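You operate a simulated robot arm through the tools that you are given. There is no shell and no other tool. Be economical: measure what you need, move in short steps, check, and stop when the job is done.

The job below is to be done with a simulated robot arm. You get a single attempt, and the scene is never put back.

## Task
Gauge the pouch on the small sliding tray and sort it.
Fine: over 26 mm it goes in HELD, else in GOOD; lower the plunger on it, raise it again, and bring that tray back to the middle; the other pouches stay.

The check looks at the end state, three seconds after you hand in, the way a careful person would. Anything else that was tipped, shoved, dropped, spilled or broken makes it a failure.

## Robot
A 7-joint arm with a two-finger parallel gripper, fixed in place. Base frame: the origin is at the foot of the arm, x ahead of it, y to its left, z up. Units: m, degrees, N and s.
Its first joint turns from -66.0 to 66.0 degrees. Payload 2.4 kg.
The tool frame sits at the grasp point between the pads (the TCP): z along the fingers, y along the line on which they close. The tips reach 0.03 m beyond it. The gripper opens to 0.094 m. The fingers are 0.028 m wide and 0.01 m thick; the gripper's body (0.05 by 0.096 m) begins 0.055 m behind the TCP.
Orientation is that of the tool frame in the base frame, as [roll, pitch, yaw] about the fixed x, y, z axes, in that order (R = Rz(yaw) Ry(pitch) Rx(roll)). With the fingers straight down and closing along the base's y, the tool's x points along the base's -x, its y along +y and its z along -z.

## Interface
- The arm moves only by the tool move_arm. Its argument "increments" is one flat list of numbers, 7 for each row, row after row: the shift along the tool's x, y, z in m, then the turn, a rotation vector about the tool's x, y, z in degrees, then the opening, from 0 (shut) to 1 (fully open). In form: [dx, dy, dz, rx, ry, rz, jaw, dx, dy, dz, rx, ry, rz, jaw, ...]. A call has 1 to 10 rows; each row shifts and turns the commanded pose from where the row before left it, along the tool's axes as they then stand. Rows are played at 5 a second. More than 0.05 m and 8.6 degrees between two rows, or a gripper value outside its range, and nothing of the call is played. A pose out of reach is approached as far as the arm can. The call stops where the force on the tool passes 60 N (or 10 N more than at its start, if that is more) or the arm is blocked; 0.2 s more then pass. The fingers move at their own pace (about 0.153 m/s each) and stop on an object; they squeeze with about 30 N. The grip force told is the motor's: it shows also when the fingers shut on nothing. Time passes only in rows, and 0.2 s behind the last, so rows that do not move let the fingers close. It gives the time, the measured TCP pose, the force on the tool (base axes), the opening and the grip force at its end, in the units of the frame above (readings bear some noise), and new pictures: "views" is both (left out), scene, wrist or none.
- Cameras (640 x 400 px; columns grow to the right, rows downward): "scene" is fixed at [0.0127, 0.4558, 1.4436]; the picture's right is [-0.88, -0.47, 0.00], its down [-0.23, 0.43, -0.88] and it looks along [0.41, -0.77, -0.48] (base axes); focal length 356 px, centre (320, 200). "wrist" rides on the gripper at [0.076, 0.014, -0.102] in the tool frame; the picture's right is [-0.18, 0.98, 0.00], its down [-0.75, -0.14, -0.64] and it looks along [-0.63, -0.12, 0.77] (tool axes); focal length 243 px, centre (320, 200). There is no depth. A picture from a camera that has moved, and an enlarged one, comes with that camera's place and axes in the base frame and with its lens. The place of the scene camera against the robot may be out by one fixed shift of up to 0.018 m in any direction.
- close_up(camera, box): a new picture of the part [left, top, right, bottom] of that camera's present view, enlarged. No time passes.
- job_done(): hands the job in; it is judged then, once.

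Go step by step. Nothing tells you positions but the pictures and the camera data: compare them with the known pose of the tool, close in by small moves and look again before you grip or let go. The budget is 120 turns and 170 pictures, counting those below and the enlarged ones. Unless the task says otherwise, let go and move clear before handing in, and close with one line.

The tools are called by a JSON object that holds its "method" and its "body". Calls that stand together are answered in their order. move_arm: Moves the arm, as the interface text tells. Its arguments: {"type":"object","properties":{"increments":{"type":"array"},"views":{"type":"string","enum":["both","scene","wrist","none"]}},"required":["increments"]} The other tools are called the same way: close_up (camera, box) takes an enlarged picture of a part of a camera's view; job_done () hands the job in.

At the start:

```text
time_s: 0.0
tcp_pos: [0.4492, -0.1148, 1.1651]
ee_rot: [179.9, 0.0, 180.0]
contact_force: [-0.7, 0.1, 0.2]
width: 0.094
grip_force: 0.0
```

scene: 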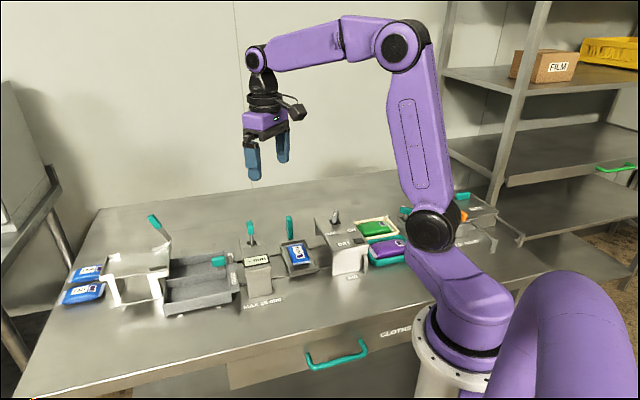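
wrist: 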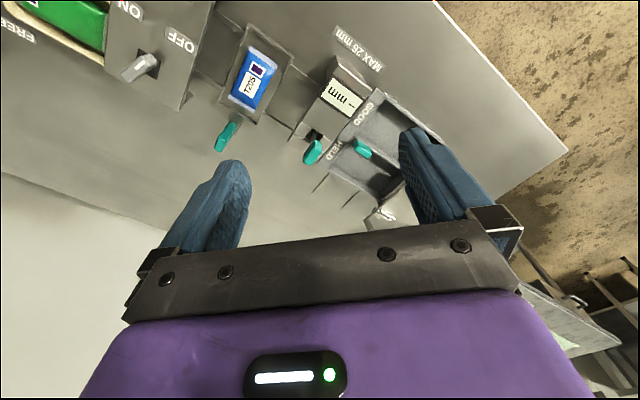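

I see a bench with a gauge, a sliding tray with a blue pouch, bins and a switch; I need enlarged views to understand the layout.

{"method": "close_up", "body": {"camera": "scene", "box": [50, 200, 250, 325]}}

{"method": "close_up", "body": {"camera": "scene", "box": [220, 200, 420, 325]}}

{"method": "close_up", "body": {"camera": "wrist", "box": [200, 0, 520, 200]}}

{"method": "close_up", "body": {"camera": "scene", "box": [390, 170, 550, 270]}}

```text
3.20 times, centred on (150, 262) of scene
camera zoom: at [0.0127, 0.4558, 1.4436], right [-0.88, -0.47, 0.0], down [-0.23, 0.43, -0.88], along [0.41, -0.77, -0.48], focal length 1140 px, centre (864, 0)
```

zoom: 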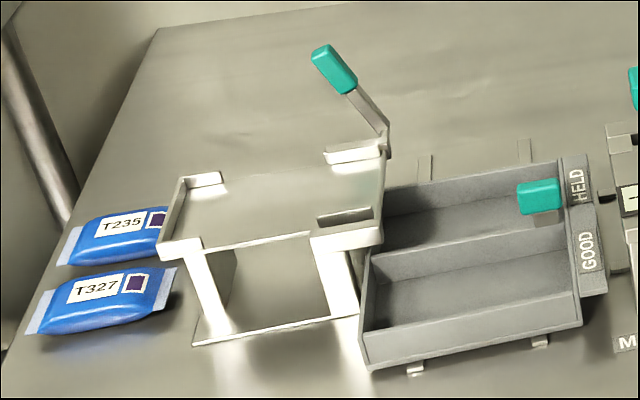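

```text
3.20 times, centred on (320, 262) of scene
camera zoom: at [0.0127, 0.4558, 1.4436], right [-0.88, -0.47, 0.0], down [-0.23, 0.43, -0.88], along [0.41, -0.77, -0.48], focal length 1140 px, centre (320, 0)
```

zoom: 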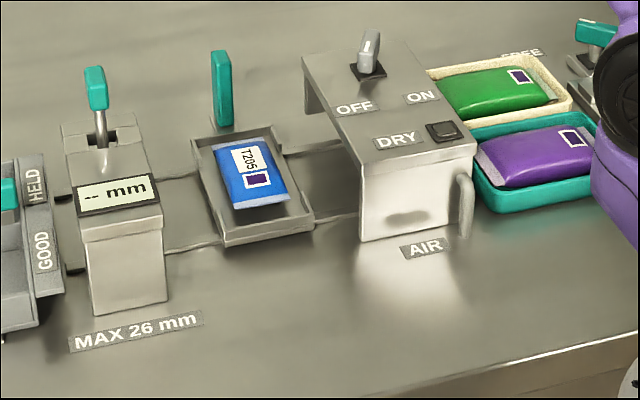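

```text
2.00 times, centred on (360, 100) of wrist
camera zoom: at [0.3715, -0.1003, 1.2679], right [0.18, 0.98, 0.0], down [0.75, -0.14, 0.64], along [0.63, -0.12, -0.77], focal length 485 px, centre (240, 400)
```

zoom: 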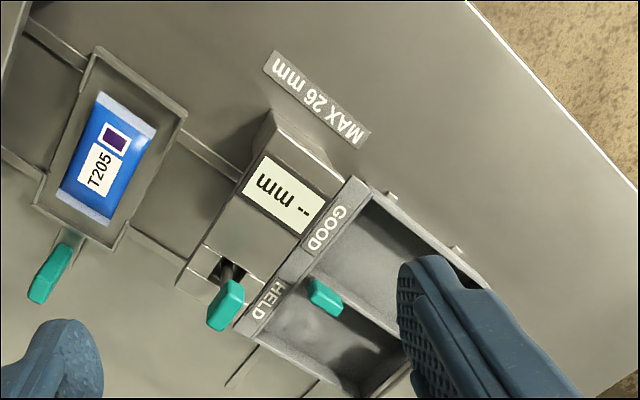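

```text
4.00 times, centred on (470, 220) of scene
camera zoom: at [0.0127, 0.4558, 1.4436], right [-0.88, -0.47, 0.0], down [-0.23, 0.43, -0.88], along [0.41, -0.77, -0.48], focal length 1425 px, centre (-280, 120)
```

zoom: 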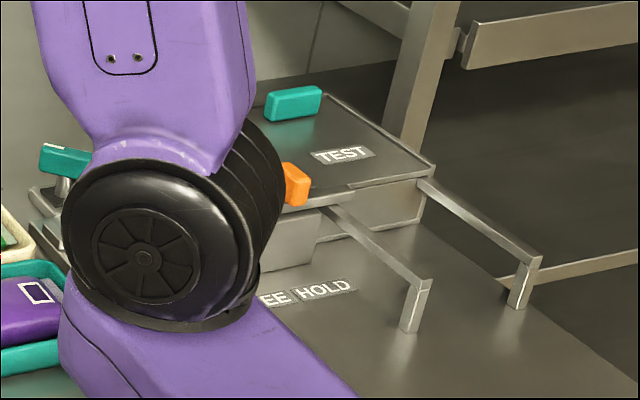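

The table things lie about 0.4 m below the tool, by triangulation of both pictures, and the bench is turned ~40° to the base axes. I lower the arm partway and look again to fix the geometry.

{"method": "move_arm", "body": {"increments": [0.0125, -0.02, 0.04, 0, 0, 0, 1, 0.0125, -0.02, 0.04, 0, 0, 0, 1, 0.0125, -0.02, 0.04, 0, 0, 0, 1, 0.0125, -0.02, 0.04, 0, 0, 0, 1, 0, 0, 0, 0, 0, 0, 1]}}

```text
time_s: 1.2
tcp_pos: [0.397, -0.1957, 1.0043]
ee_rot: [-180.0, -0.1, 179.9]
contact_force: [0.9, -0.1, 0.4]
width: 0.0942
grip_force: 0.1
camera wrist: at [0.3197, -0.1822, 1.1068], right [0.18, 0.98, 0.0], down [0.75, -0.14, 0.64], along [0.63, -0.12, -0.77], focal length 243 px, centre (320, 200)
```

scene: 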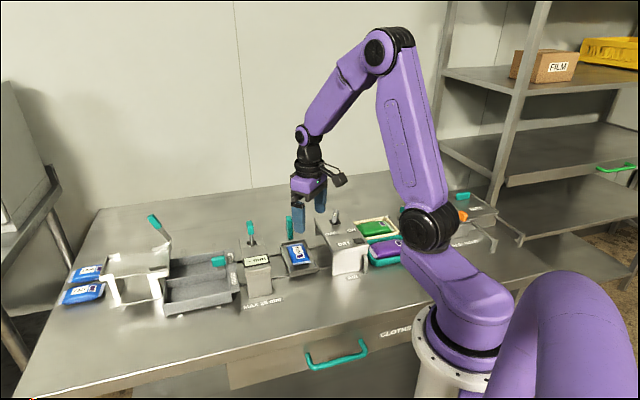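
wrist: 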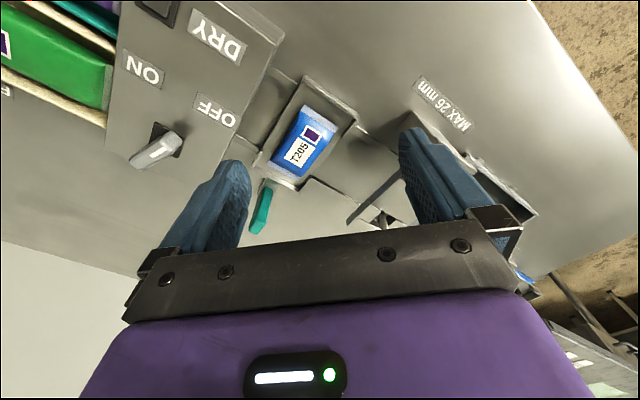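

The pouch triangulates to about (0.458, -0.233, 0.81), consistent with the scene camera. I turn the tool about 49° so the camera looks along the bench's depth and the fingers close along the rails.

{"method": "move_arm", "body": {"increments": [0, 0, 0, 0, 0, 8.2, 1, 0, 0, 0, 0, 0, 8.2, 1, 0, 0, 0, 0, 0, 8.2, 1, 0, 0, 0, 0, 0, 8.2, 1, 0, 0, 0, 0, 0, 8.2, 1, 0, 0, 0, 0, 0, 8, 1, 0, 0, 0, 0, 0, 0, 1], "views": "wrist"}}

```text
time_s: 2.8
tcp_pos: [0.3987, -0.195, 1.003]
ee_rot: [179.9, -0.1, 131.0]
contact_force: [0.5, 0.1, 0.2]
width: 0.0941
grip_force: 0.0
camera wrist: at [0.3585, -0.1278, 1.1072], right [0.86, 0.5, 0.0], down [0.39, -0.66, 0.64], along [0.32, -0.55, -0.77], focal length 243 px, centre (320, 200)
```

wrist: 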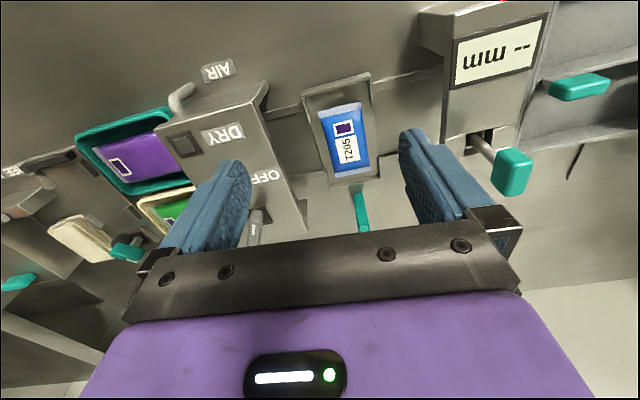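

The handle, gauge slot and knob are visible now; I enlarge them.

{"method": "close_up", "body": {"camera": "wrist", "box": [280, 60, 440, 240]}}

{"method": "close_up", "body": {"camera": "wrist", "box": [400, 0, 640, 200]}}

```text
2.22 times, centred on (360, 150) of wrist
camera zoom: at [0.3585, -0.1278, 1.1072], right [0.86, 0.5, 0.0], down [0.39, -0.66, 0.64], along [0.32, -0.55, -0.77], focal length 539 px, centre (231, 311)
```

zoom: 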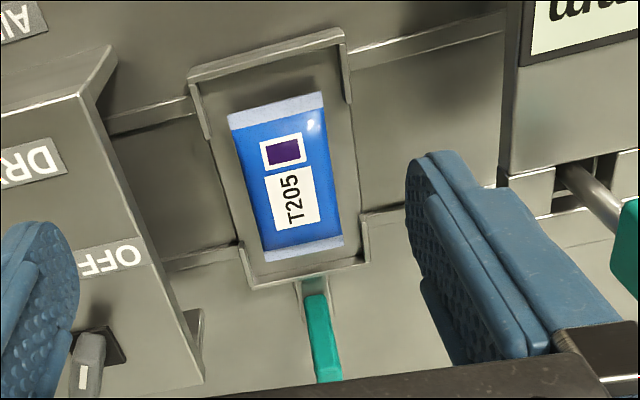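

```text
2.00 times, centred on (520, 100) of wrist
camera zoom: at [0.3585, -0.1278, 1.1072], right [0.86, 0.5, 0.0], down [0.39, -0.66, 0.64], along [0.32, -0.55, -0.77], focal length 485 px, centre (-80, 400)
```

zoom: 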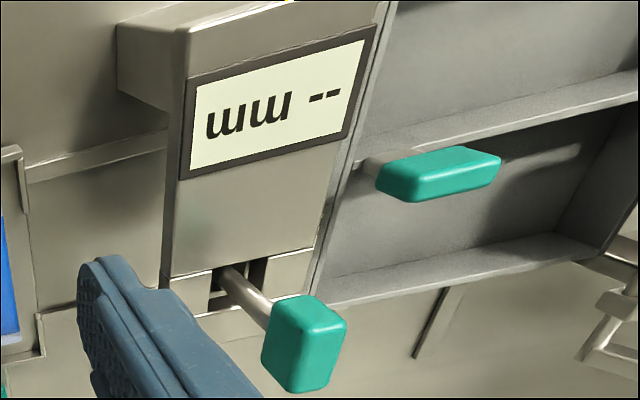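

By triangulation the tray's upright teal handle is at about (0.54, -0.31, 0.78–0.875), the plunger knob at about (0.526, -0.13, 0.98), and the rails run 45° to the base axes. I move above the handle at a safe height and check.

{"method": "move_arm", "body": {"increments": [0, 0, 0, 0, 0, -4, 0.45, -0.037, 0.0035, 0, 0, 0, 0, 0.45, -0.037, 0.0035, 0, 0, 0, 0, 0.45, -0.037, 0.0035, 0, 0, 0, 0, 0.45, -0.037, 0.0035, 0, 0, 0, 0, 0.45, -0.037, 0.0035, 0, 0, 0, 0, 0.45, 0, 0, 0, 0, 0, 0, 0.45]}}

```text
time_s: 4.4
tcp_pos: [0.5403, -0.3153, 1.005]
ee_rot: [180.0, 0.1, 134.9]
contact_force: [0.6, 0.2, -0.7]
width: 0.0423
grip_force: 0.1
camera wrist: at [0.4963, -0.2504, 1.1078], right [0.83, 0.56, 0.0], down [0.43, -0.63, 0.64], along [0.36, -0.53, -0.77], focal length 243 px, centre (320, 200)
```

scene: 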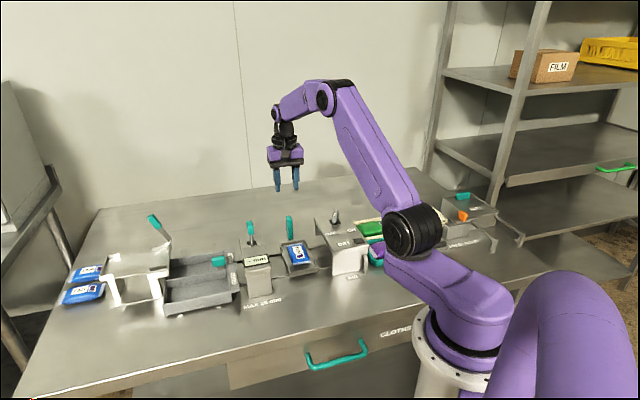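
wrist: 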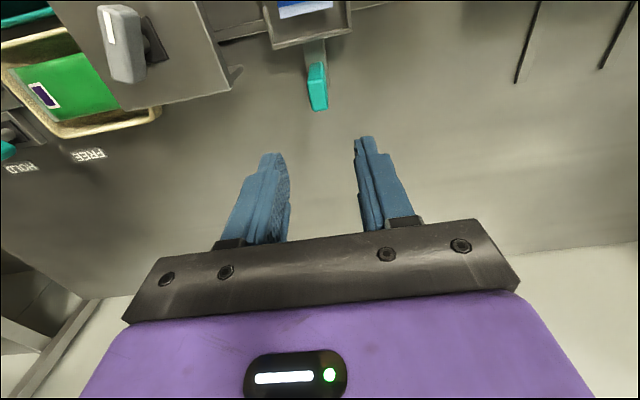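

The tool stands right over the handle by the numbers. I descend partway and check the alignment.

{"method": "move_arm", "body": {"increments": [0, 0, 0.033, 0, 0, 0, 0.45, 0, 0, 0.033, 0, 0, 0, 0.45, 0, 0, 0.033, 0, 0, 0, 0.45, 0, 0, 0, 0, 0, 0, 0.45]}}

{"method": "close_up", "body": {"camera": "wrist", "box": [220, 60, 420, 240]}}

{"method": "close_up", "body": {"camera": "scene", "box": [220, 150, 380, 300]}}

```text
time_s: 5.4
tcp_pos: [0.5409, -0.3155, 0.9058]
ee_rot: [-180.0, 0.0, 135.0]
contact_force: [0.9, 0.5, -0.9]
width: 0.0423
grip_force: 0.0
camera wrist: at [0.4967, -0.2511, 1.0093], right [0.83, 0.56, 0.0], down [0.43, -0.63, 0.64], along [0.36, -0.53, -0.77], focal length 243 px, centre (320, 200)
```

scene: 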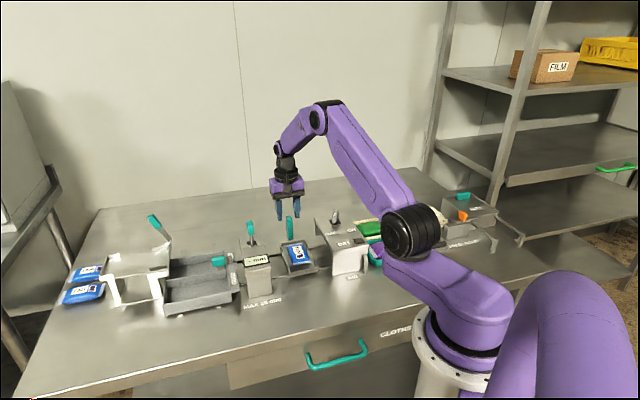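
wrist: 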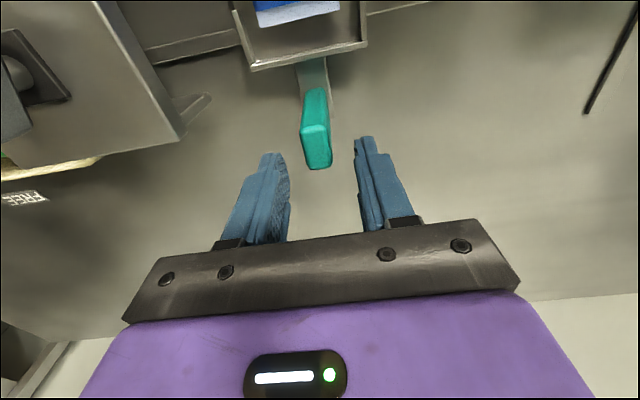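

```text
2.22 times, centred on (320, 150) of wrist
camera zoom: at [0.4967, -0.2511, 1.0093], right [0.83, 0.56, 0.0], down [0.43, -0.63, 0.64], along [0.36, -0.53, -0.77], focal length 539 px, centre (320, 311)
```

zoom: 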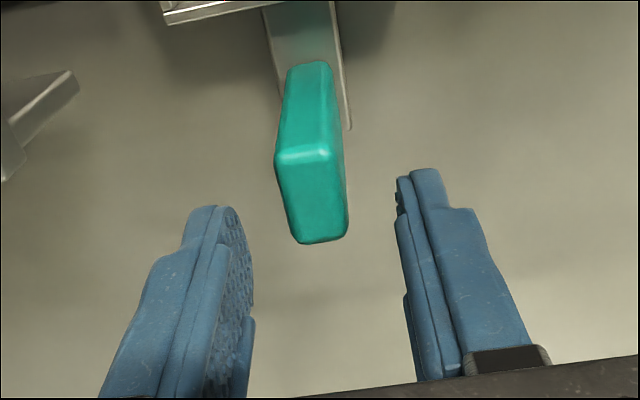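

```text
2.67 times, centred on (300, 225) of scene
camera zoom: at [0.0127, 0.4558, 1.4436], right [-0.88, -0.47, 0.0], down [-0.23, 0.43, -0.88], along [0.41, -0.77, -0.48], focal length 950 px, centre (373, 133)
```

zoom: 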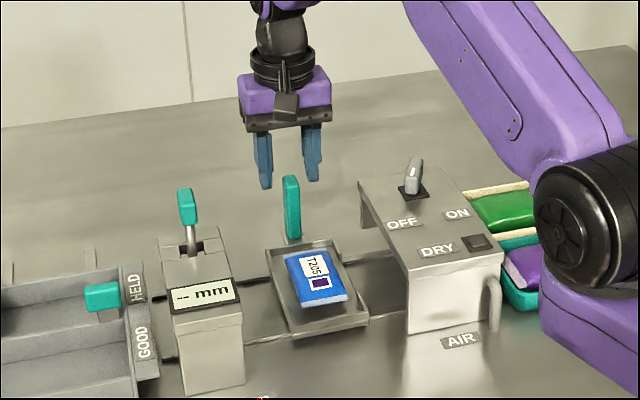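

The handle is between the fingers, slightly nearer the tray than the tool; I shift 7 mm, go down 5 cm and close on it.

{"method": "move_arm", "body": {"increments": [0.007, -0.001, 0.0, 0, 0, 0, 0.45, 0, 0, 0.025, 0, 0, 0, 0.45, 0, 0, 0.025, 0, 0, 0, 0.45, 0, 0, 0, 0, 0, 0, 0.45]}}

{"method": "close_up", "body": {"camera": "wrist", "box": [220, 60, 420, 240]}}

```text
time_s: 6.4
tcp_pos: [0.5356, -0.3083, 0.8572]
ee_rot: [-179.9, 0.0, 135.0]
contact_force: [0.2, 0.3, 0.7]
width: 0.0423
grip_force: 0.0
camera wrist: at [0.4909, -0.2445, 0.9597], right [0.83, 0.56, 0.0], down [0.43, -0.63, 0.64], along [0.36, -0.53, -0.77], focal length 243 px, centre (320, 200)
```

scene: 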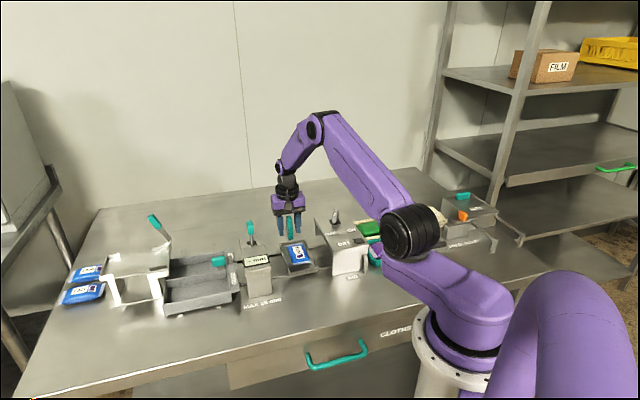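
wrist: 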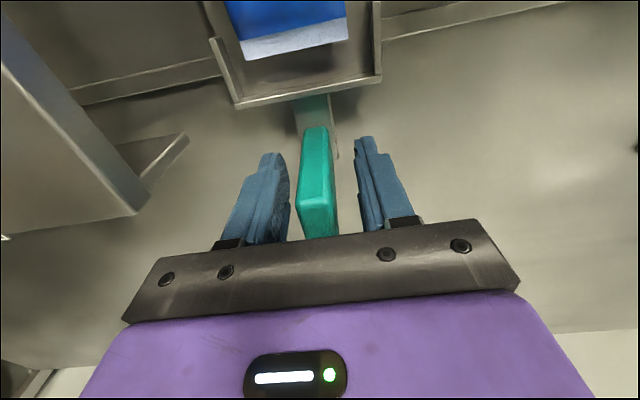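

```text
2.22 times, centred on (320, 150) of wrist
camera zoom: at [0.4909, -0.2445, 0.9597], right [0.83, 0.56, 0.0], down [0.43, -0.63, 0.64], along [0.36, -0.53, -0.77], focal length 539 px, centre (320, 311)
```

zoom: 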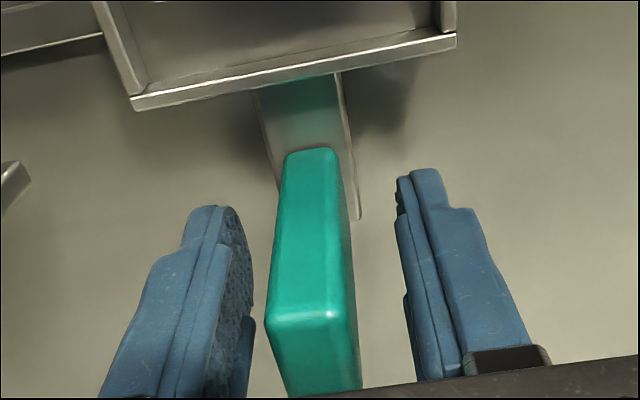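

The handle is about 2.5 mm left of centre; I correct that and close the jaw on it.

{"method": "move_arm", "body": {"increments": [0, -0.0025, 0, 0, 0, 0, 0.45, 0, 0, 0, 0, 0, 0, 0, 0, 0, 0, 0, 0, 0, 0, 0, 0, 0, 0, 0, 0, 0]}}

{"method": "close_up", "body": {"camera": "scene", "box": [210, 180, 370, 280]}}

```text
time_s: 7.4
tcp_pos: [0.5344, -0.3113, 0.8566]
ee_rot: [180.0, 0.0, 135.0]
contact_force: [1.0, 1.1, -1.9]
width: 0.0203
grip_force: 44.6
camera wrist: at [0.4894, -0.2465, 0.9598], right [0.82, 0.57, 0.0], down [0.43, -0.63, 0.64], along [0.36, -0.53, -0.77], focal length 243 px, centre (320, 200)
```

scene: 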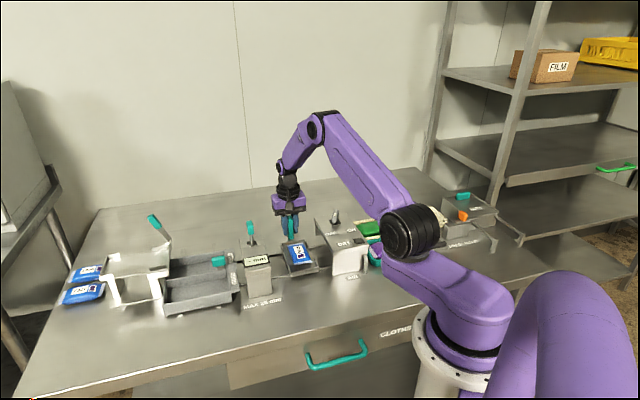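
wrist: 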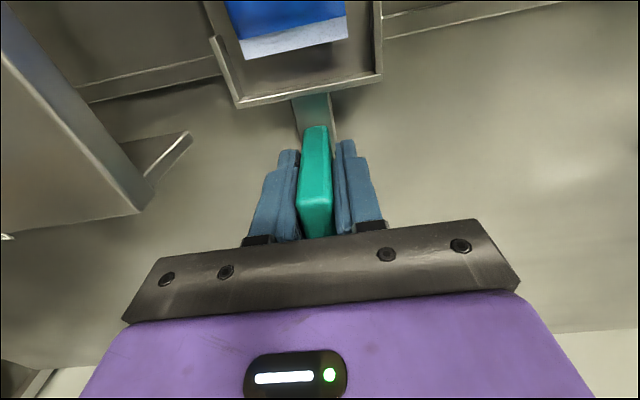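

```text
4.00 times, centred on (290, 230) of scene
camera zoom: at [0.0127, 0.4559, 1.4436], right [-0.88, -0.47, 0.0], down [-0.23, 0.43, -0.88], along [0.41, -0.77, -0.48], focal length 1425 px, centre (440, 80)
```

zoom: 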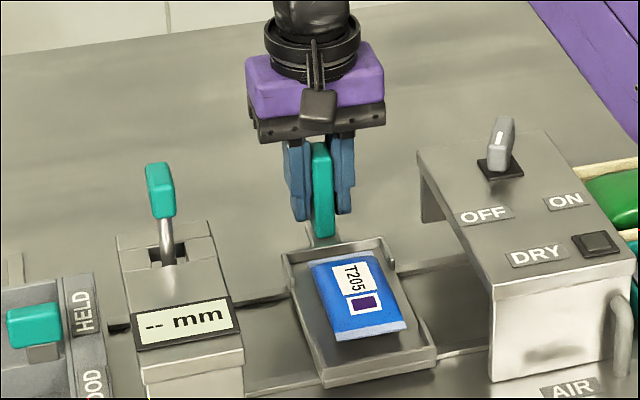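

The handle is held (tray middle corresponds to TCP (0.534, -0.311)). I slide it toward the gauge along tool +y in short steps.

{"method": "move_arm", "body": {"increments": [0, 0.015, 0, 0, 0, 0, 0, 0, 0.015, 0, 0, 0, 0, 0, 0, 0.015, 0, 0, 0, 0, 0, 0, 0.015, 0, 0, 0, 0, 0]}}

{"method": "close_up", "body": {"camera": "scene", "box": [210, 180, 370, 280]}}

```text
time_s: 8.4
tcp_pos: [0.5769, -0.2689, 0.8569]
ee_rot: [-180.0, 0.0, 135.0]
contact_force: [-2.9, 1.0, -2.8]
width: 0.0203
grip_force: 45.1
camera wrist: at [0.5326, -0.2035, 0.9598], right [0.83, 0.56, 0.0], down [0.43, -0.63, 0.64], along [0.36, -0.53, -0.77], focal length 243 px, centre (320, 200)
```

scene: 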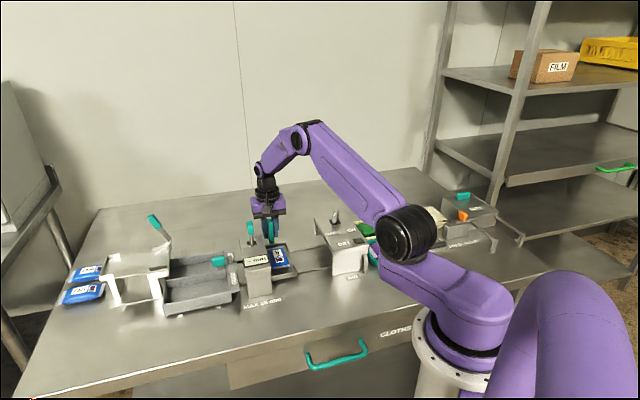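
wrist: 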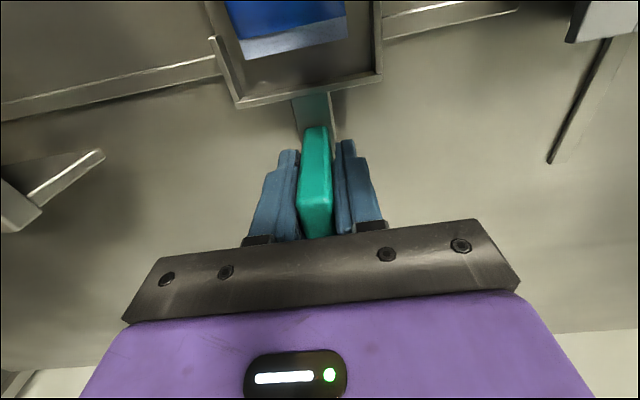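

```text
4.00 times, centred on (290, 230) of scene
camera zoom: at [0.0126, 0.4558, 1.4436], right [-0.88, -0.47, 0.0], down [-0.23, 0.43, -0.88], along [0.41, -0.77, -0.48], focal length 1425 px, centre (440, 80)
```

zoom: 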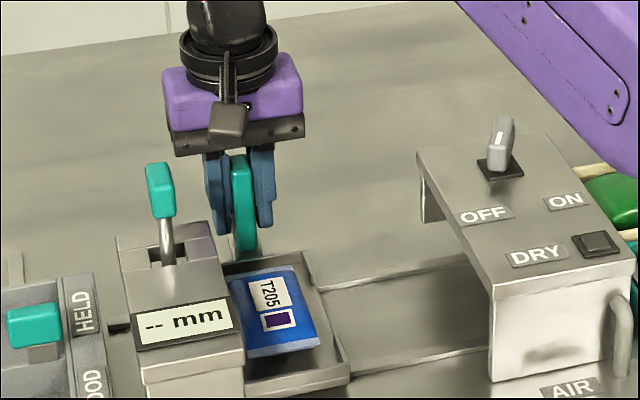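

The tray slides freely, and the camera housing will come near the plunger knob. I lean the gripper back 10° about the closing axis to gain clearance, while moving a little further.

{"method": "move_arm", "body": {"increments": [0, 0, 0, 0, 5, 0, 0, 0, 0, 0, 0, 5, 0, 0, 0, 0.01, 0, 0, 0, 0, 0, 0, 0.01, 0, 0, 0, 0, 0]}}

{"method": "close_up", "body": {"camera": "scene", "box": [210, 180, 370, 280]}}

```text
time_s: 9.4
tcp_pos: [0.5911, -0.2531, 0.8556]
ee_rot: [180.0, -10.3, 135.2]
contact_force: [-11.7, 10.9, 10.0]
width: 0.0203
grip_force: 45.4
camera wrist: at [0.5604, -0.2024, 0.9712], right [0.82, 0.57, -0.03], down [0.51, -0.7, 0.5], along [0.26, -0.43, -0.87], focal length 243 px, centre (320, 200)
```

scene: 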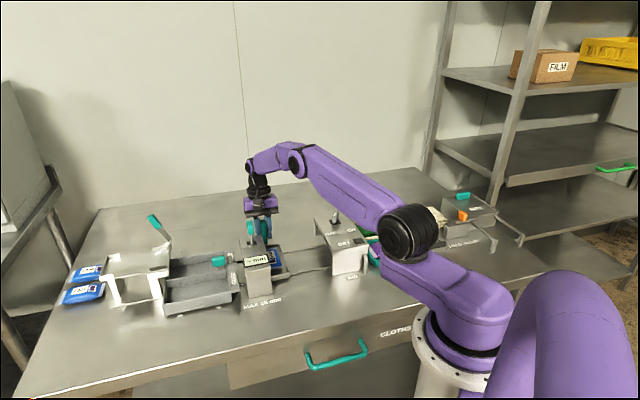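
wrist: 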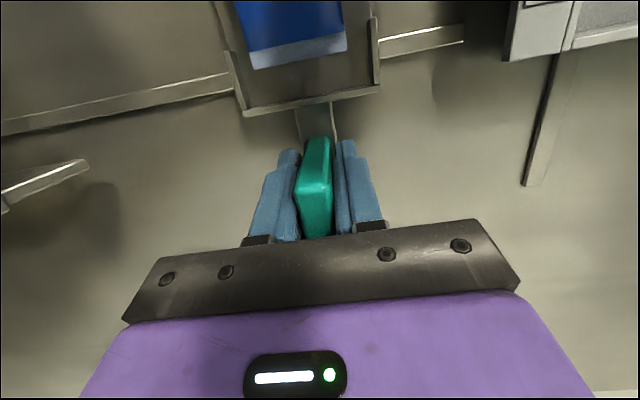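

```text
4.00 times, centred on (290, 230) of scene
camera zoom: at [0.0122, 0.4562, 1.4435], right [-0.88, -0.47, 0.0], down [-0.23, 0.43, -0.88], along [0.41, -0.77, -0.48], focal length 1425 px, centre (440, 80)
```

zoom: 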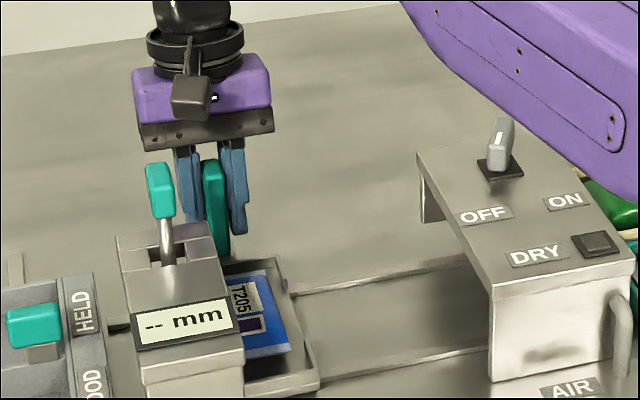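

Clearance to the knob looks good. I keep sliding gently, letting the force stop me at any end stop.

{"method": "move_arm", "body": {"increments": [0, 0.01, 0, 0, 0, 0, 0, 0, 0.01, 0, 0, 0, 0, 0, 0, 0.01, 0, 0, 0, 0, 0, 0, 0.008, 0, 0, 0, 0, 0]}}

{"method": "close_up", "body": {"camera": "scene", "box": [210, 180, 370, 280]}}

```text
time_s: 10.4
tcp_pos: [0.6174, -0.2266, 0.8558]
ee_rot: [180.0, -10.1, 134.8]
contact_force: [-9.1, 6.2, -1.0]
width: 0.0204
grip_force: 45.0
camera wrist: at [0.5863, -0.1761, 0.971], right [0.82, 0.57, -0.03], down [0.5, -0.7, 0.5], along [0.26, -0.43, -0.87], focal length 243 px, centre (320, 200)
```

scene: 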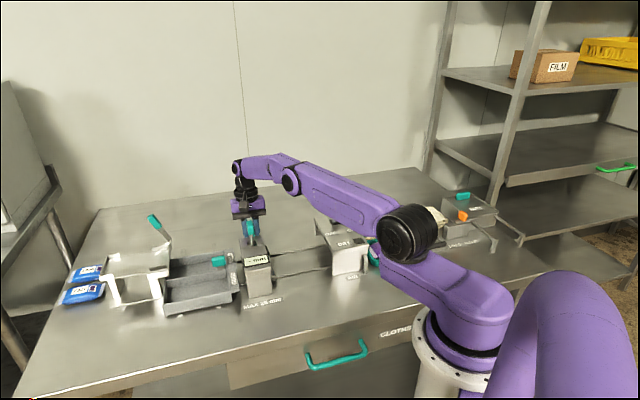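
wrist: 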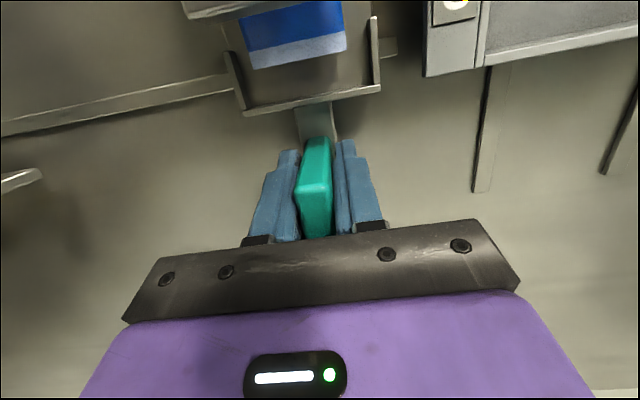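

```text
4.00 times, centred on (290, 230) of scene
camera zoom: at [0.0125, 0.456, 1.4436], right [-0.88, -0.47, 0.0], down [-0.23, 0.43, -0.88], along [0.41, -0.77, -0.48], focal length 1425 px, centre (440, 80)
```

zoom: 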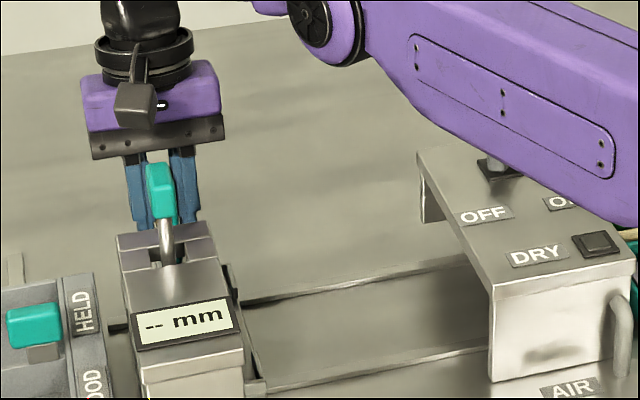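

The pouch is nearly beneath the plunger. I nudge further by small amounts to find out if there is an end stop.

{"method": "move_arm", "body": {"increments": [0, 0.003, 0, 0, 0, 0, 0, 0, 0.003, 0, 0, 0, 0, 0, 0, 0, 0, 0, 0, 0, 0]}}

{"method": "close_up", "body": {"camera": "scene", "box": [210, 200, 290, 300]}}

{"method": "close_up", "body": {"camera": "wrist", "box": [160, 0, 480, 200]}}

```text
time_s: 11.2
tcp_pos: [0.6216, -0.2231, 0.8555]
ee_rot: [179.9, -9.9, 135.0]
contact_force: [-8.5, 8.9, -4.9]
width: 0.0204
grip_force: 45.3
camera wrist: at [0.5907, -0.1716, 0.971], right [0.82, 0.57, -0.03], down [0.5, -0.7, 0.5], along [0.26, -0.43, -0.86], focal length 243 px, centre (320, 200)
```

scene: 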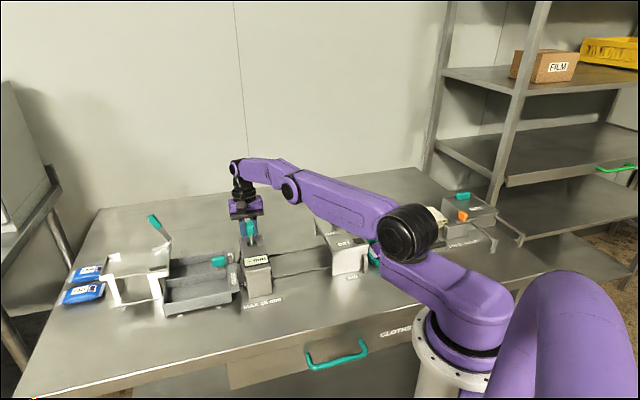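
wrist: 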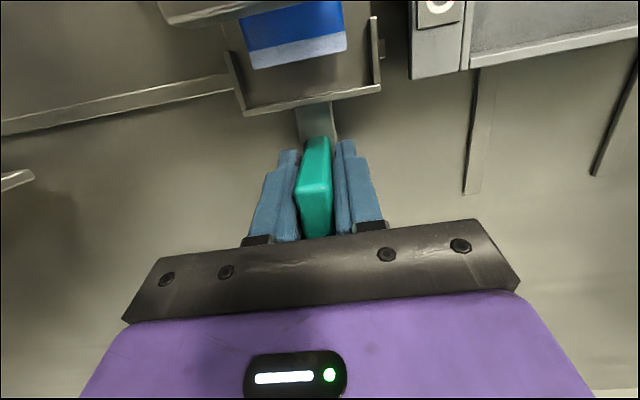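

```text
4.00 times, centred on (250, 250) of scene
camera zoom: at [0.0125, 0.456, 1.4436], right [-0.88, -0.47, 0.0], down [-0.23, 0.43, -0.88], along [0.41, -0.77, -0.48], focal length 1425 px, centre (600, 0)
```

zoom: 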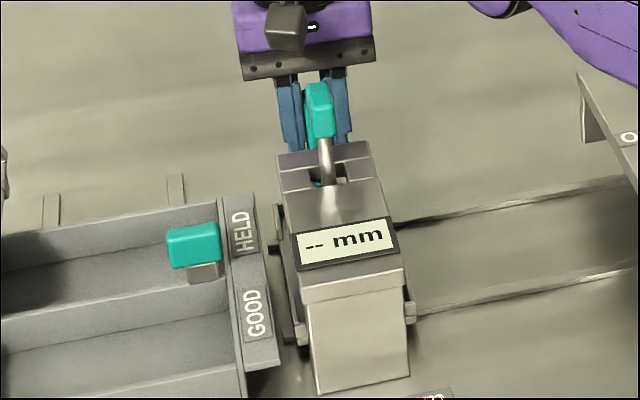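

```text
2.00 times, centred on (320, 100) of wrist
camera zoom: at [0.5907, -0.1716, 0.971], right [0.82, 0.57, -0.03], down [0.5, -0.7, 0.5], along [0.26, -0.43, -0.86], focal length 485 px, centre (320, 400)
```

zoom: 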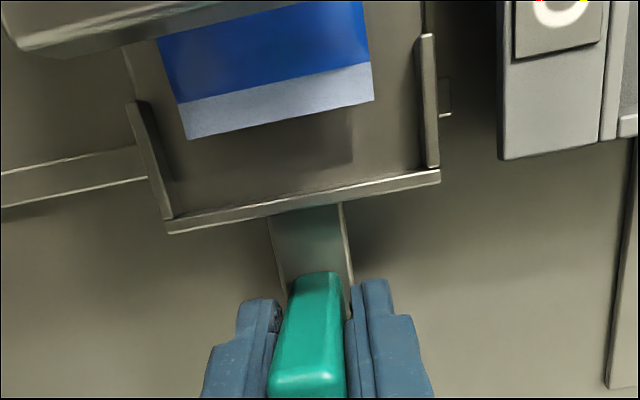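

The tray sits centred under the gauge. I open the jaw and retreat upward along the tool axis.

{"method": "move_arm", "body": {"increments": [0, 0, 0, 0, 0, 0, 0.45, 0, 0, 0, 0, 0, 0, 0.45, 0, 0, -0.03, 0, 0, 0, 0.45, 0, 0, -0.04, 0, 0, 0, 0.45, 0, 0, -0.04, 0, 0, 0, 0.45, 0, 0, -0.04, 0, 0, 0, 0.45, 0, 0, 0, 0, -5, 0, 0.45, 0, 0, 0, 0, -5, 0, 0.45, 0, 0, 0, 0, 0, 0, 0.45]}}

{"method": "close_up", "body": {"camera": "scene", "box": [210, 200, 290, 300]}}

```text
time_s: 13.2
tcp_pos: [0.6153, -0.234, 1.0032]
ee_rot: [179.9, 0.0, 135.0]
contact_force: [0.1, 0.2, -1.0]
width: 0.0426
grip_force: 0.1
out of reach, approached as far as the arm can: row 4, 5, 6
camera wrist: at [0.5708, -0.1687, 1.1052], right [0.83, 0.56, 0.0], down [0.43, -0.63, 0.64], along [0.36, -0.53, -0.77], focal length 243 px, centre (320, 200)
```

scene: 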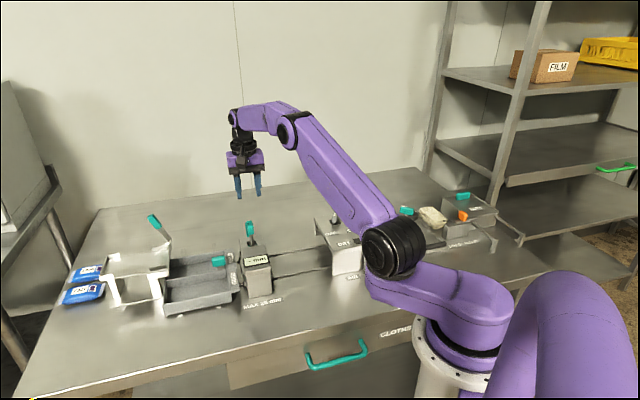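
wrist: 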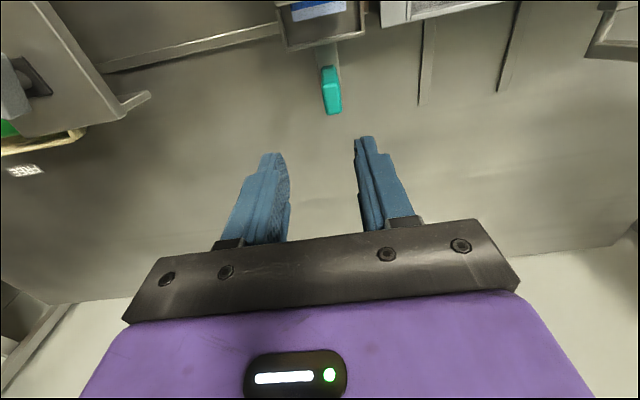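

```text
4.00 times, centred on (250, 250) of scene
camera zoom: at [0.0126, 0.4559, 1.4436], right [-0.88, -0.47, 0.0], down [-0.23, 0.43, -0.88], along [0.41, -0.77, -0.48], focal length 1425 px, centre (600, 0)
```

zoom: 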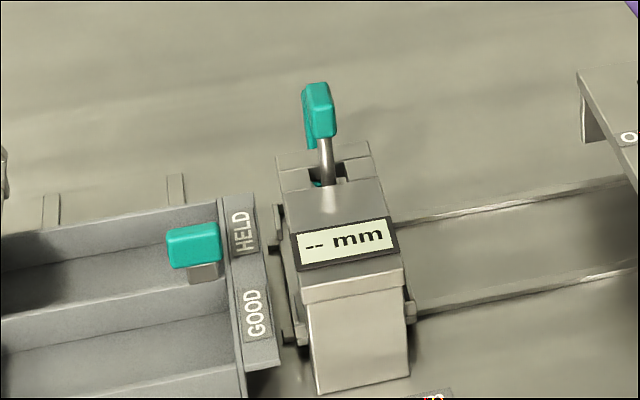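

Tray released cleanly. I rise and move back over the plunger knob to view it from above.

{"method": "move_arm", "body": {"increments": [0, 0, -0.045, 0, 0, 0, 0.6, 0, 0, -0.045, 0, 0, 0, 0.6, 0.034, 0.003, 0, 0, 0, 0, 0.6, 0.034, 0.003, 0, 0, 0, 0, 0.6, 0.034, 0.003, 0, 0, 0, 0, 0.6, 0.034, 0.002, 0, 0, 0, 0, 0.6, 0, 0, 0, 0, 0, 0, 0.6]}}

{"method": "close_up", "body": {"camera": "wrist", "box": [200, 0, 440, 200]}}

```text
time_s: 14.8
tcp_pos: [0.5275, -0.1315, 1.0911]
ee_rot: [-179.9, -0.1, 135.1]
contact_force: [0.8, -0.2, -1.1]
width: 0.0565
grip_force: 0.1
camera wrist: at [0.483, -0.0675, 1.1947], right [0.83, 0.56, 0.0], down [0.43, -0.63, 0.64], along [0.36, -0.53, -0.77], focal length 243 px, centre (320, 200)
```

scene: 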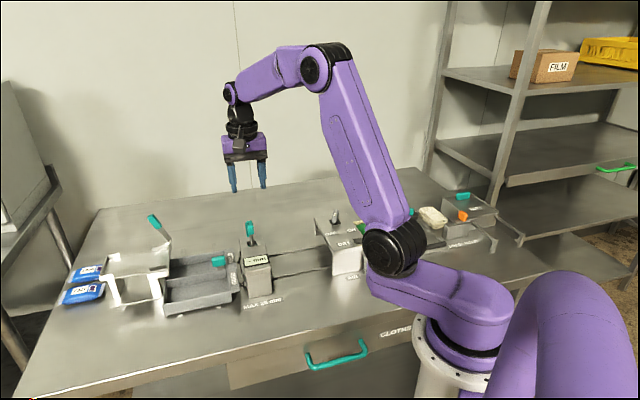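
wrist: 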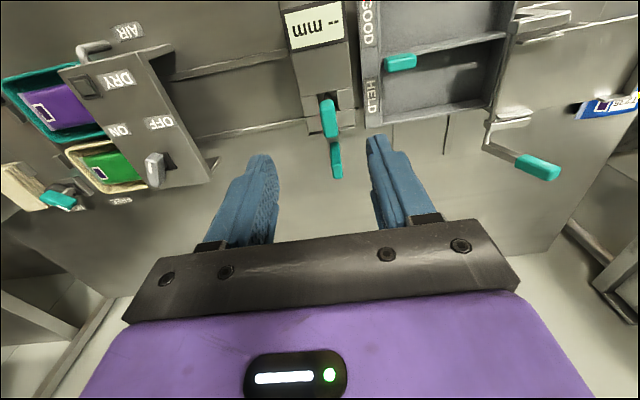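

```text
2.00 times, centred on (320, 100) of wrist
camera zoom: at [0.483, -0.0675, 1.1947], right [0.83, 0.56, 0.0], down [0.43, -0.63, 0.64], along [0.36, -0.53, -0.77], focal length 485 px, centre (320, 400)
```

zoom: 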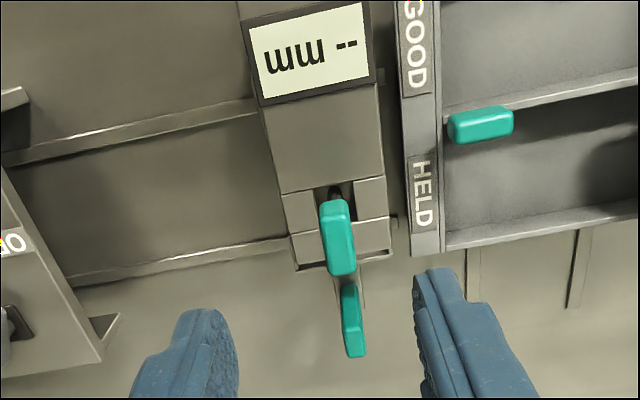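

The knob stands on a vertical rod; my best estimate is (0.538, -0.14, 0.945). I align over it and descend to tips at about z = 1.0.

{"method": "move_arm", "body": {"increments": [-0.0135, 0.0014, 0, 0, 0, 0, 0.5, 0, 0, 0.03, 0, 0, 0, 0.5, 0, 0, 0.03, 0, 0, 0, 0.5, 0, 0, 0, 0, 0, 0, 0.5], "views": "none"}}

{"method": "close_up", "body": {"camera": "wrist", "box": [200, 40, 440, 240]}}

{"method": "close_up", "body": {"camera": "scene", "box": [190, 170, 310, 290]}}

```text
time_s: 15.8
tcp_pos: [0.5382, -0.1379, 1.0308]
ee_rot: [179.9, 0.0, 134.9]
contact_force: [-0.6, 0.2, -0.1]
width: 0.0471
grip_force: 0.1
```

```text
2.00 times, centred on (320, 140) of wrist
camera zoom: at [0.4942, -0.074, 1.1335], right [0.83, 0.56, 0.0], down [0.43, -0.63, 0.64], along [0.36, -0.53, -0.77], focal length 485 px, centre (320, 320)
```

zoom: 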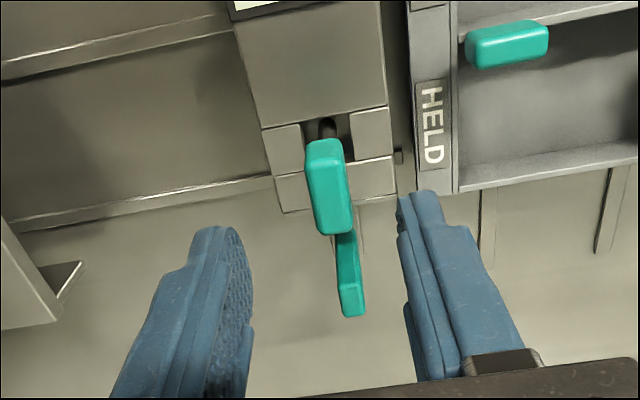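

```text
3.33 times, centred on (250, 230) of scene
camera zoom: at [0.0127, 0.4558, 1.4436], right [-0.88, -0.47, 0.0], down [-0.23, 0.43, -0.88], along [0.41, -0.77, -0.48], focal length 1187 px, centre (553, 100)
```

zoom: 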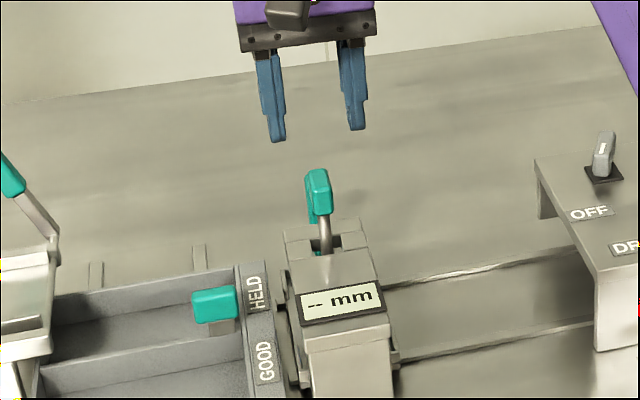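

Alignment is good to a few mm; knob top appears about z = 0.977. I lower the open fingers around its upper half.

{"method": "move_arm", "body": {"increments": [-0.003, 0.001, 0.023, 0, 0, 0, 0.5, 0, 0, 0.023, 0, 0, 0, 0.5, 0, 0, 0, 0, 0, 0, 0.5], "views": "none"}}

{"method": "close_up", "body": {"camera": "wrist", "box": [200, 40, 440, 240]}}

{"method": "close_up", "body": {"camera": "scene", "box": [190, 170, 310, 290]}}

```text
time_s: 16.6
tcp_pos: [0.5404, -0.1386, 0.9844]
ee_rot: [179.9, 0.0, 135.0]
contact_force: [0.9, -0.6, 0.0]
width: 0.0471
grip_force: 0.2
```

```text
2.00 times, centred on (320, 140) of wrist
camera zoom: at [0.4968, -0.0744, 1.0875], right [0.83, 0.56, 0.0], down [0.43, -0.63, 0.64], along [0.36, -0.53, -0.77], focal length 485 px, centre (320, 320)
```

zoom: 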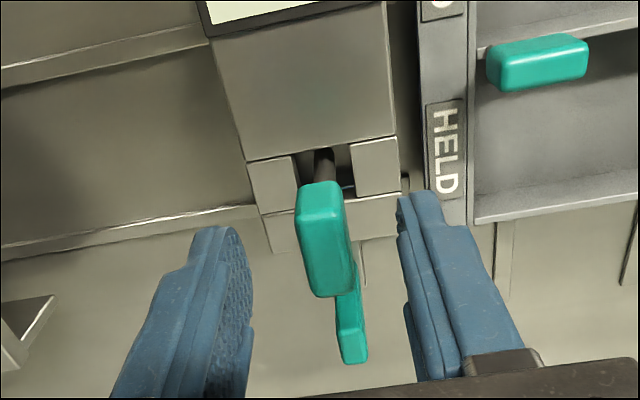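

```text
3.33 times, centred on (250, 230) of scene
camera zoom: at [0.0127, 0.4558, 1.4436], right [-0.88, -0.47, 0.0], down [-0.23, 0.43, -0.88], along [0.41, -0.77, -0.48], focal length 1187 px, centre (553, 100)
```

zoom: 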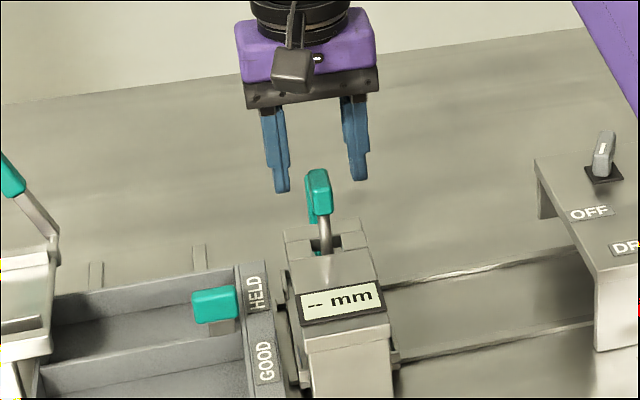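

Refined knob centre is (0.545, -0.143, 0.945). I shift 6 mm forward, drop 15 mm and close.

{"method": "move_arm", "body": {"increments": [-0.006, 0, 0, 0, 0, 0, 0.5, 0, 0, 0.014, 0, 0, 0, 0.5, 0, 0, 0, 0, 0, 0, 0.5], "views": "none"}}

{"method": "close_up", "body": {"camera": "wrist", "box": [200, 40, 440, 240]}}

{"method": "close_up", "body": {"camera": "scene", "box": [210, 190, 290, 270]}}

```text
time_s: 17.4
tcp_pos: [0.5462, -0.1438, 0.9708]
ee_rot: [-180.0, 0.0, 135.0]
contact_force: [-0.5, -0.4, -0.4]
width: 0.0472
grip_force: 0.0
```

```text
2.00 times, centred on (320, 140) of wrist
camera zoom: at [0.5013, -0.0784, 1.0739], right [0.83, 0.56, 0.0], down [0.43, -0.63, 0.64], along [0.36, -0.53, -0.77], focal length 485 px, centre (320, 320)
```

zoom: 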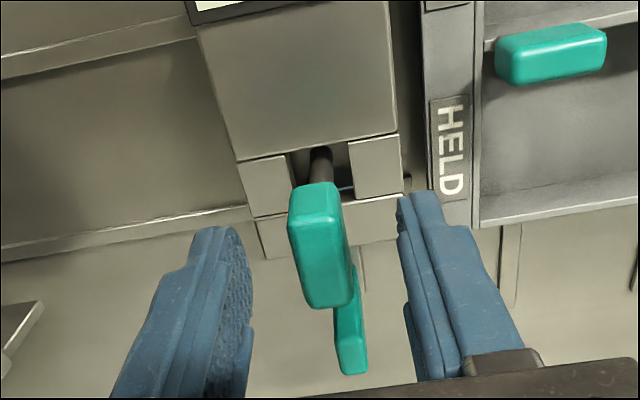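

```text
5.00 times, centred on (250, 230) of scene
camera zoom: at [0.0127, 0.4558, 1.4436], right [-0.88, -0.47, 0.0], down [-0.23, 0.43, -0.88], along [0.41, -0.77, -0.48], focal length 1781 px, centre (670, 50)
```

zoom: 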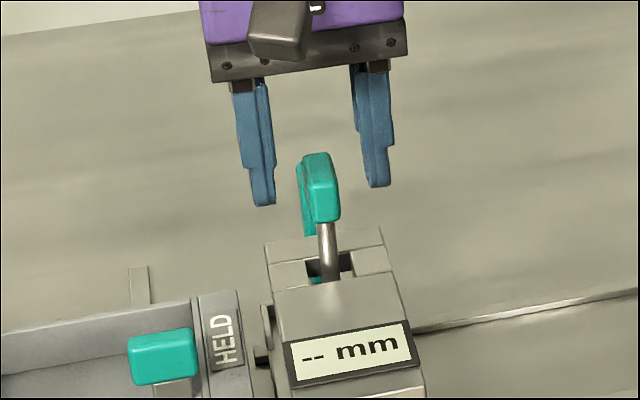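

The fingers straddle the knob properly; I close on it.

{"method": "move_arm", "body": {"increments": [0, -0.001, 0.002, 0, 0, 0, 0, 0, 0, 0, 0, 0, 0, 0, 0, 0, 0, 0, 0, 0, 0], "views": "wrist"}}

{"method": "close_up", "body": {"camera": "scene", "box": [210, 190, 290, 270]}}

```text
time_s: 18.2
tcp_pos: [0.5455, -0.1424, 0.9686]
ee_rot: [179.8, 0.0, 135.0]
contact_force: [6.9, 2.5, -1.3]
width: 0.0155
grip_force: 45.1
camera wrist: at [0.501, -0.0784, 1.0722], right [0.82, 0.57, 0.0], down [0.43, -0.63, 0.64], along [0.36, -0.53, -0.77], focal length 243 px, centre (320, 200)
```

wrist: 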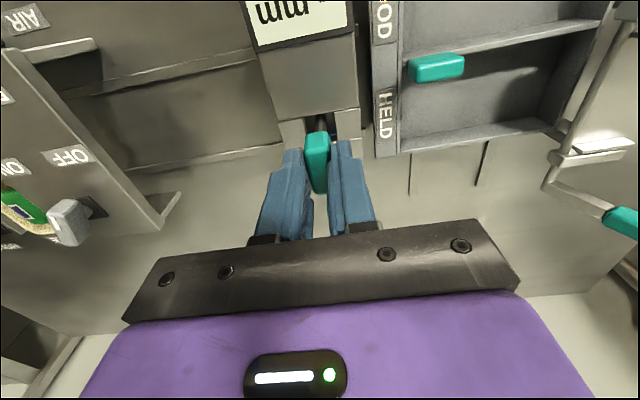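

```text
5.00 times, centred on (250, 230) of scene
camera zoom: at [0.0129, 0.4559, 1.4436], right [-0.88, -0.47, 0.0], down [-0.23, 0.43, -0.88], along [0.41, -0.77, -0.48], focal length 1781 px, centre (670, 50)
```

zoom: 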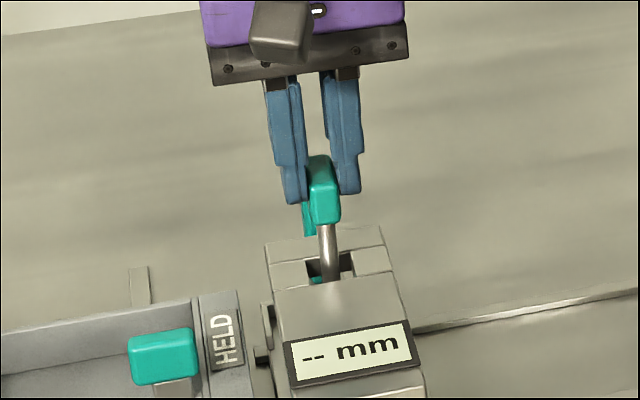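

Knob held (width 15.5 mm). I push down in 4 mm steps and watch force and display.

{"method": "move_arm", "body": {"increments": [0, 0, 0.004, 0, 0, 0, 0, 0, 0, 0.004, 0, 0, 0, 0], "views": "none"}}

{"method": "close_up", "body": {"camera": "scene", "box": [210, 190, 290, 270]}}

```text
time_s: 18.8
tcp_pos: [0.5459, -0.1436, 0.9617]
ee_rot: [179.9, 0.2, 135.0]
contact_force: [11.6, 4.1, -0.2]
width: 0.0155
grip_force: 44.7
```

```text
5.00 times, centred on (250, 230) of scene
camera zoom: at [0.013, 0.4559, 1.4436], right [-0.88, -0.47, 0.0], down [-0.23, 0.43, -0.88], along [0.41, -0.77, -0.48], focal length 1781 px, centre (670, 50)
```

zoom: 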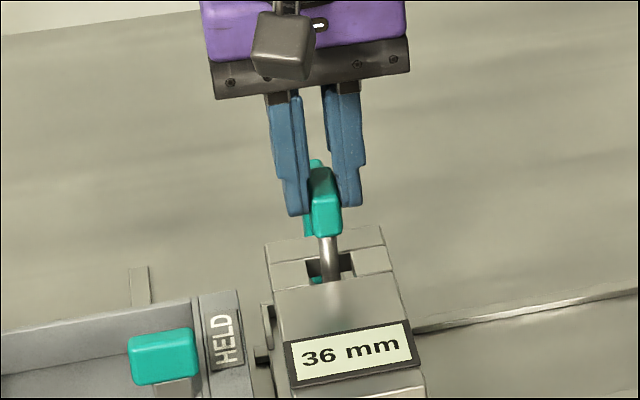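

The display now reads the plunger height (36 mm), so it has yet to reach the pouch. I continue down gently.

{"method": "move_arm", "body": {"increments": [0, 0, 0.003, 0, 0, 0, 0, 0, 0, 0.003, 0, 0, 0, 0], "views": "none"}}

{"method": "close_up", "body": {"camera": "scene", "box": [210, 190, 290, 270]}}

```text
time_s: 19.4
tcp_pos: [0.5464, -0.1425, 0.9561]
ee_rot: [179.8, 0.3, 134.9]
contact_force: [15.8, 2.6, -0.5]
width: 0.0151
grip_force: 45.2
```

```text
5.00 times, centred on (250, 230) of scene
camera zoom: at [0.0131, 0.4559, 1.4436], right [-0.88, -0.47, 0.0], down [-0.23, 0.43, -0.88], along [0.41, -0.77, -0.48], focal length 1781 px, centre (670, 50)
```

zoom: 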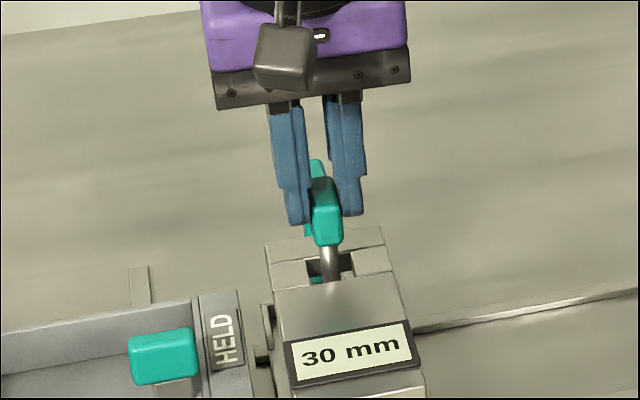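

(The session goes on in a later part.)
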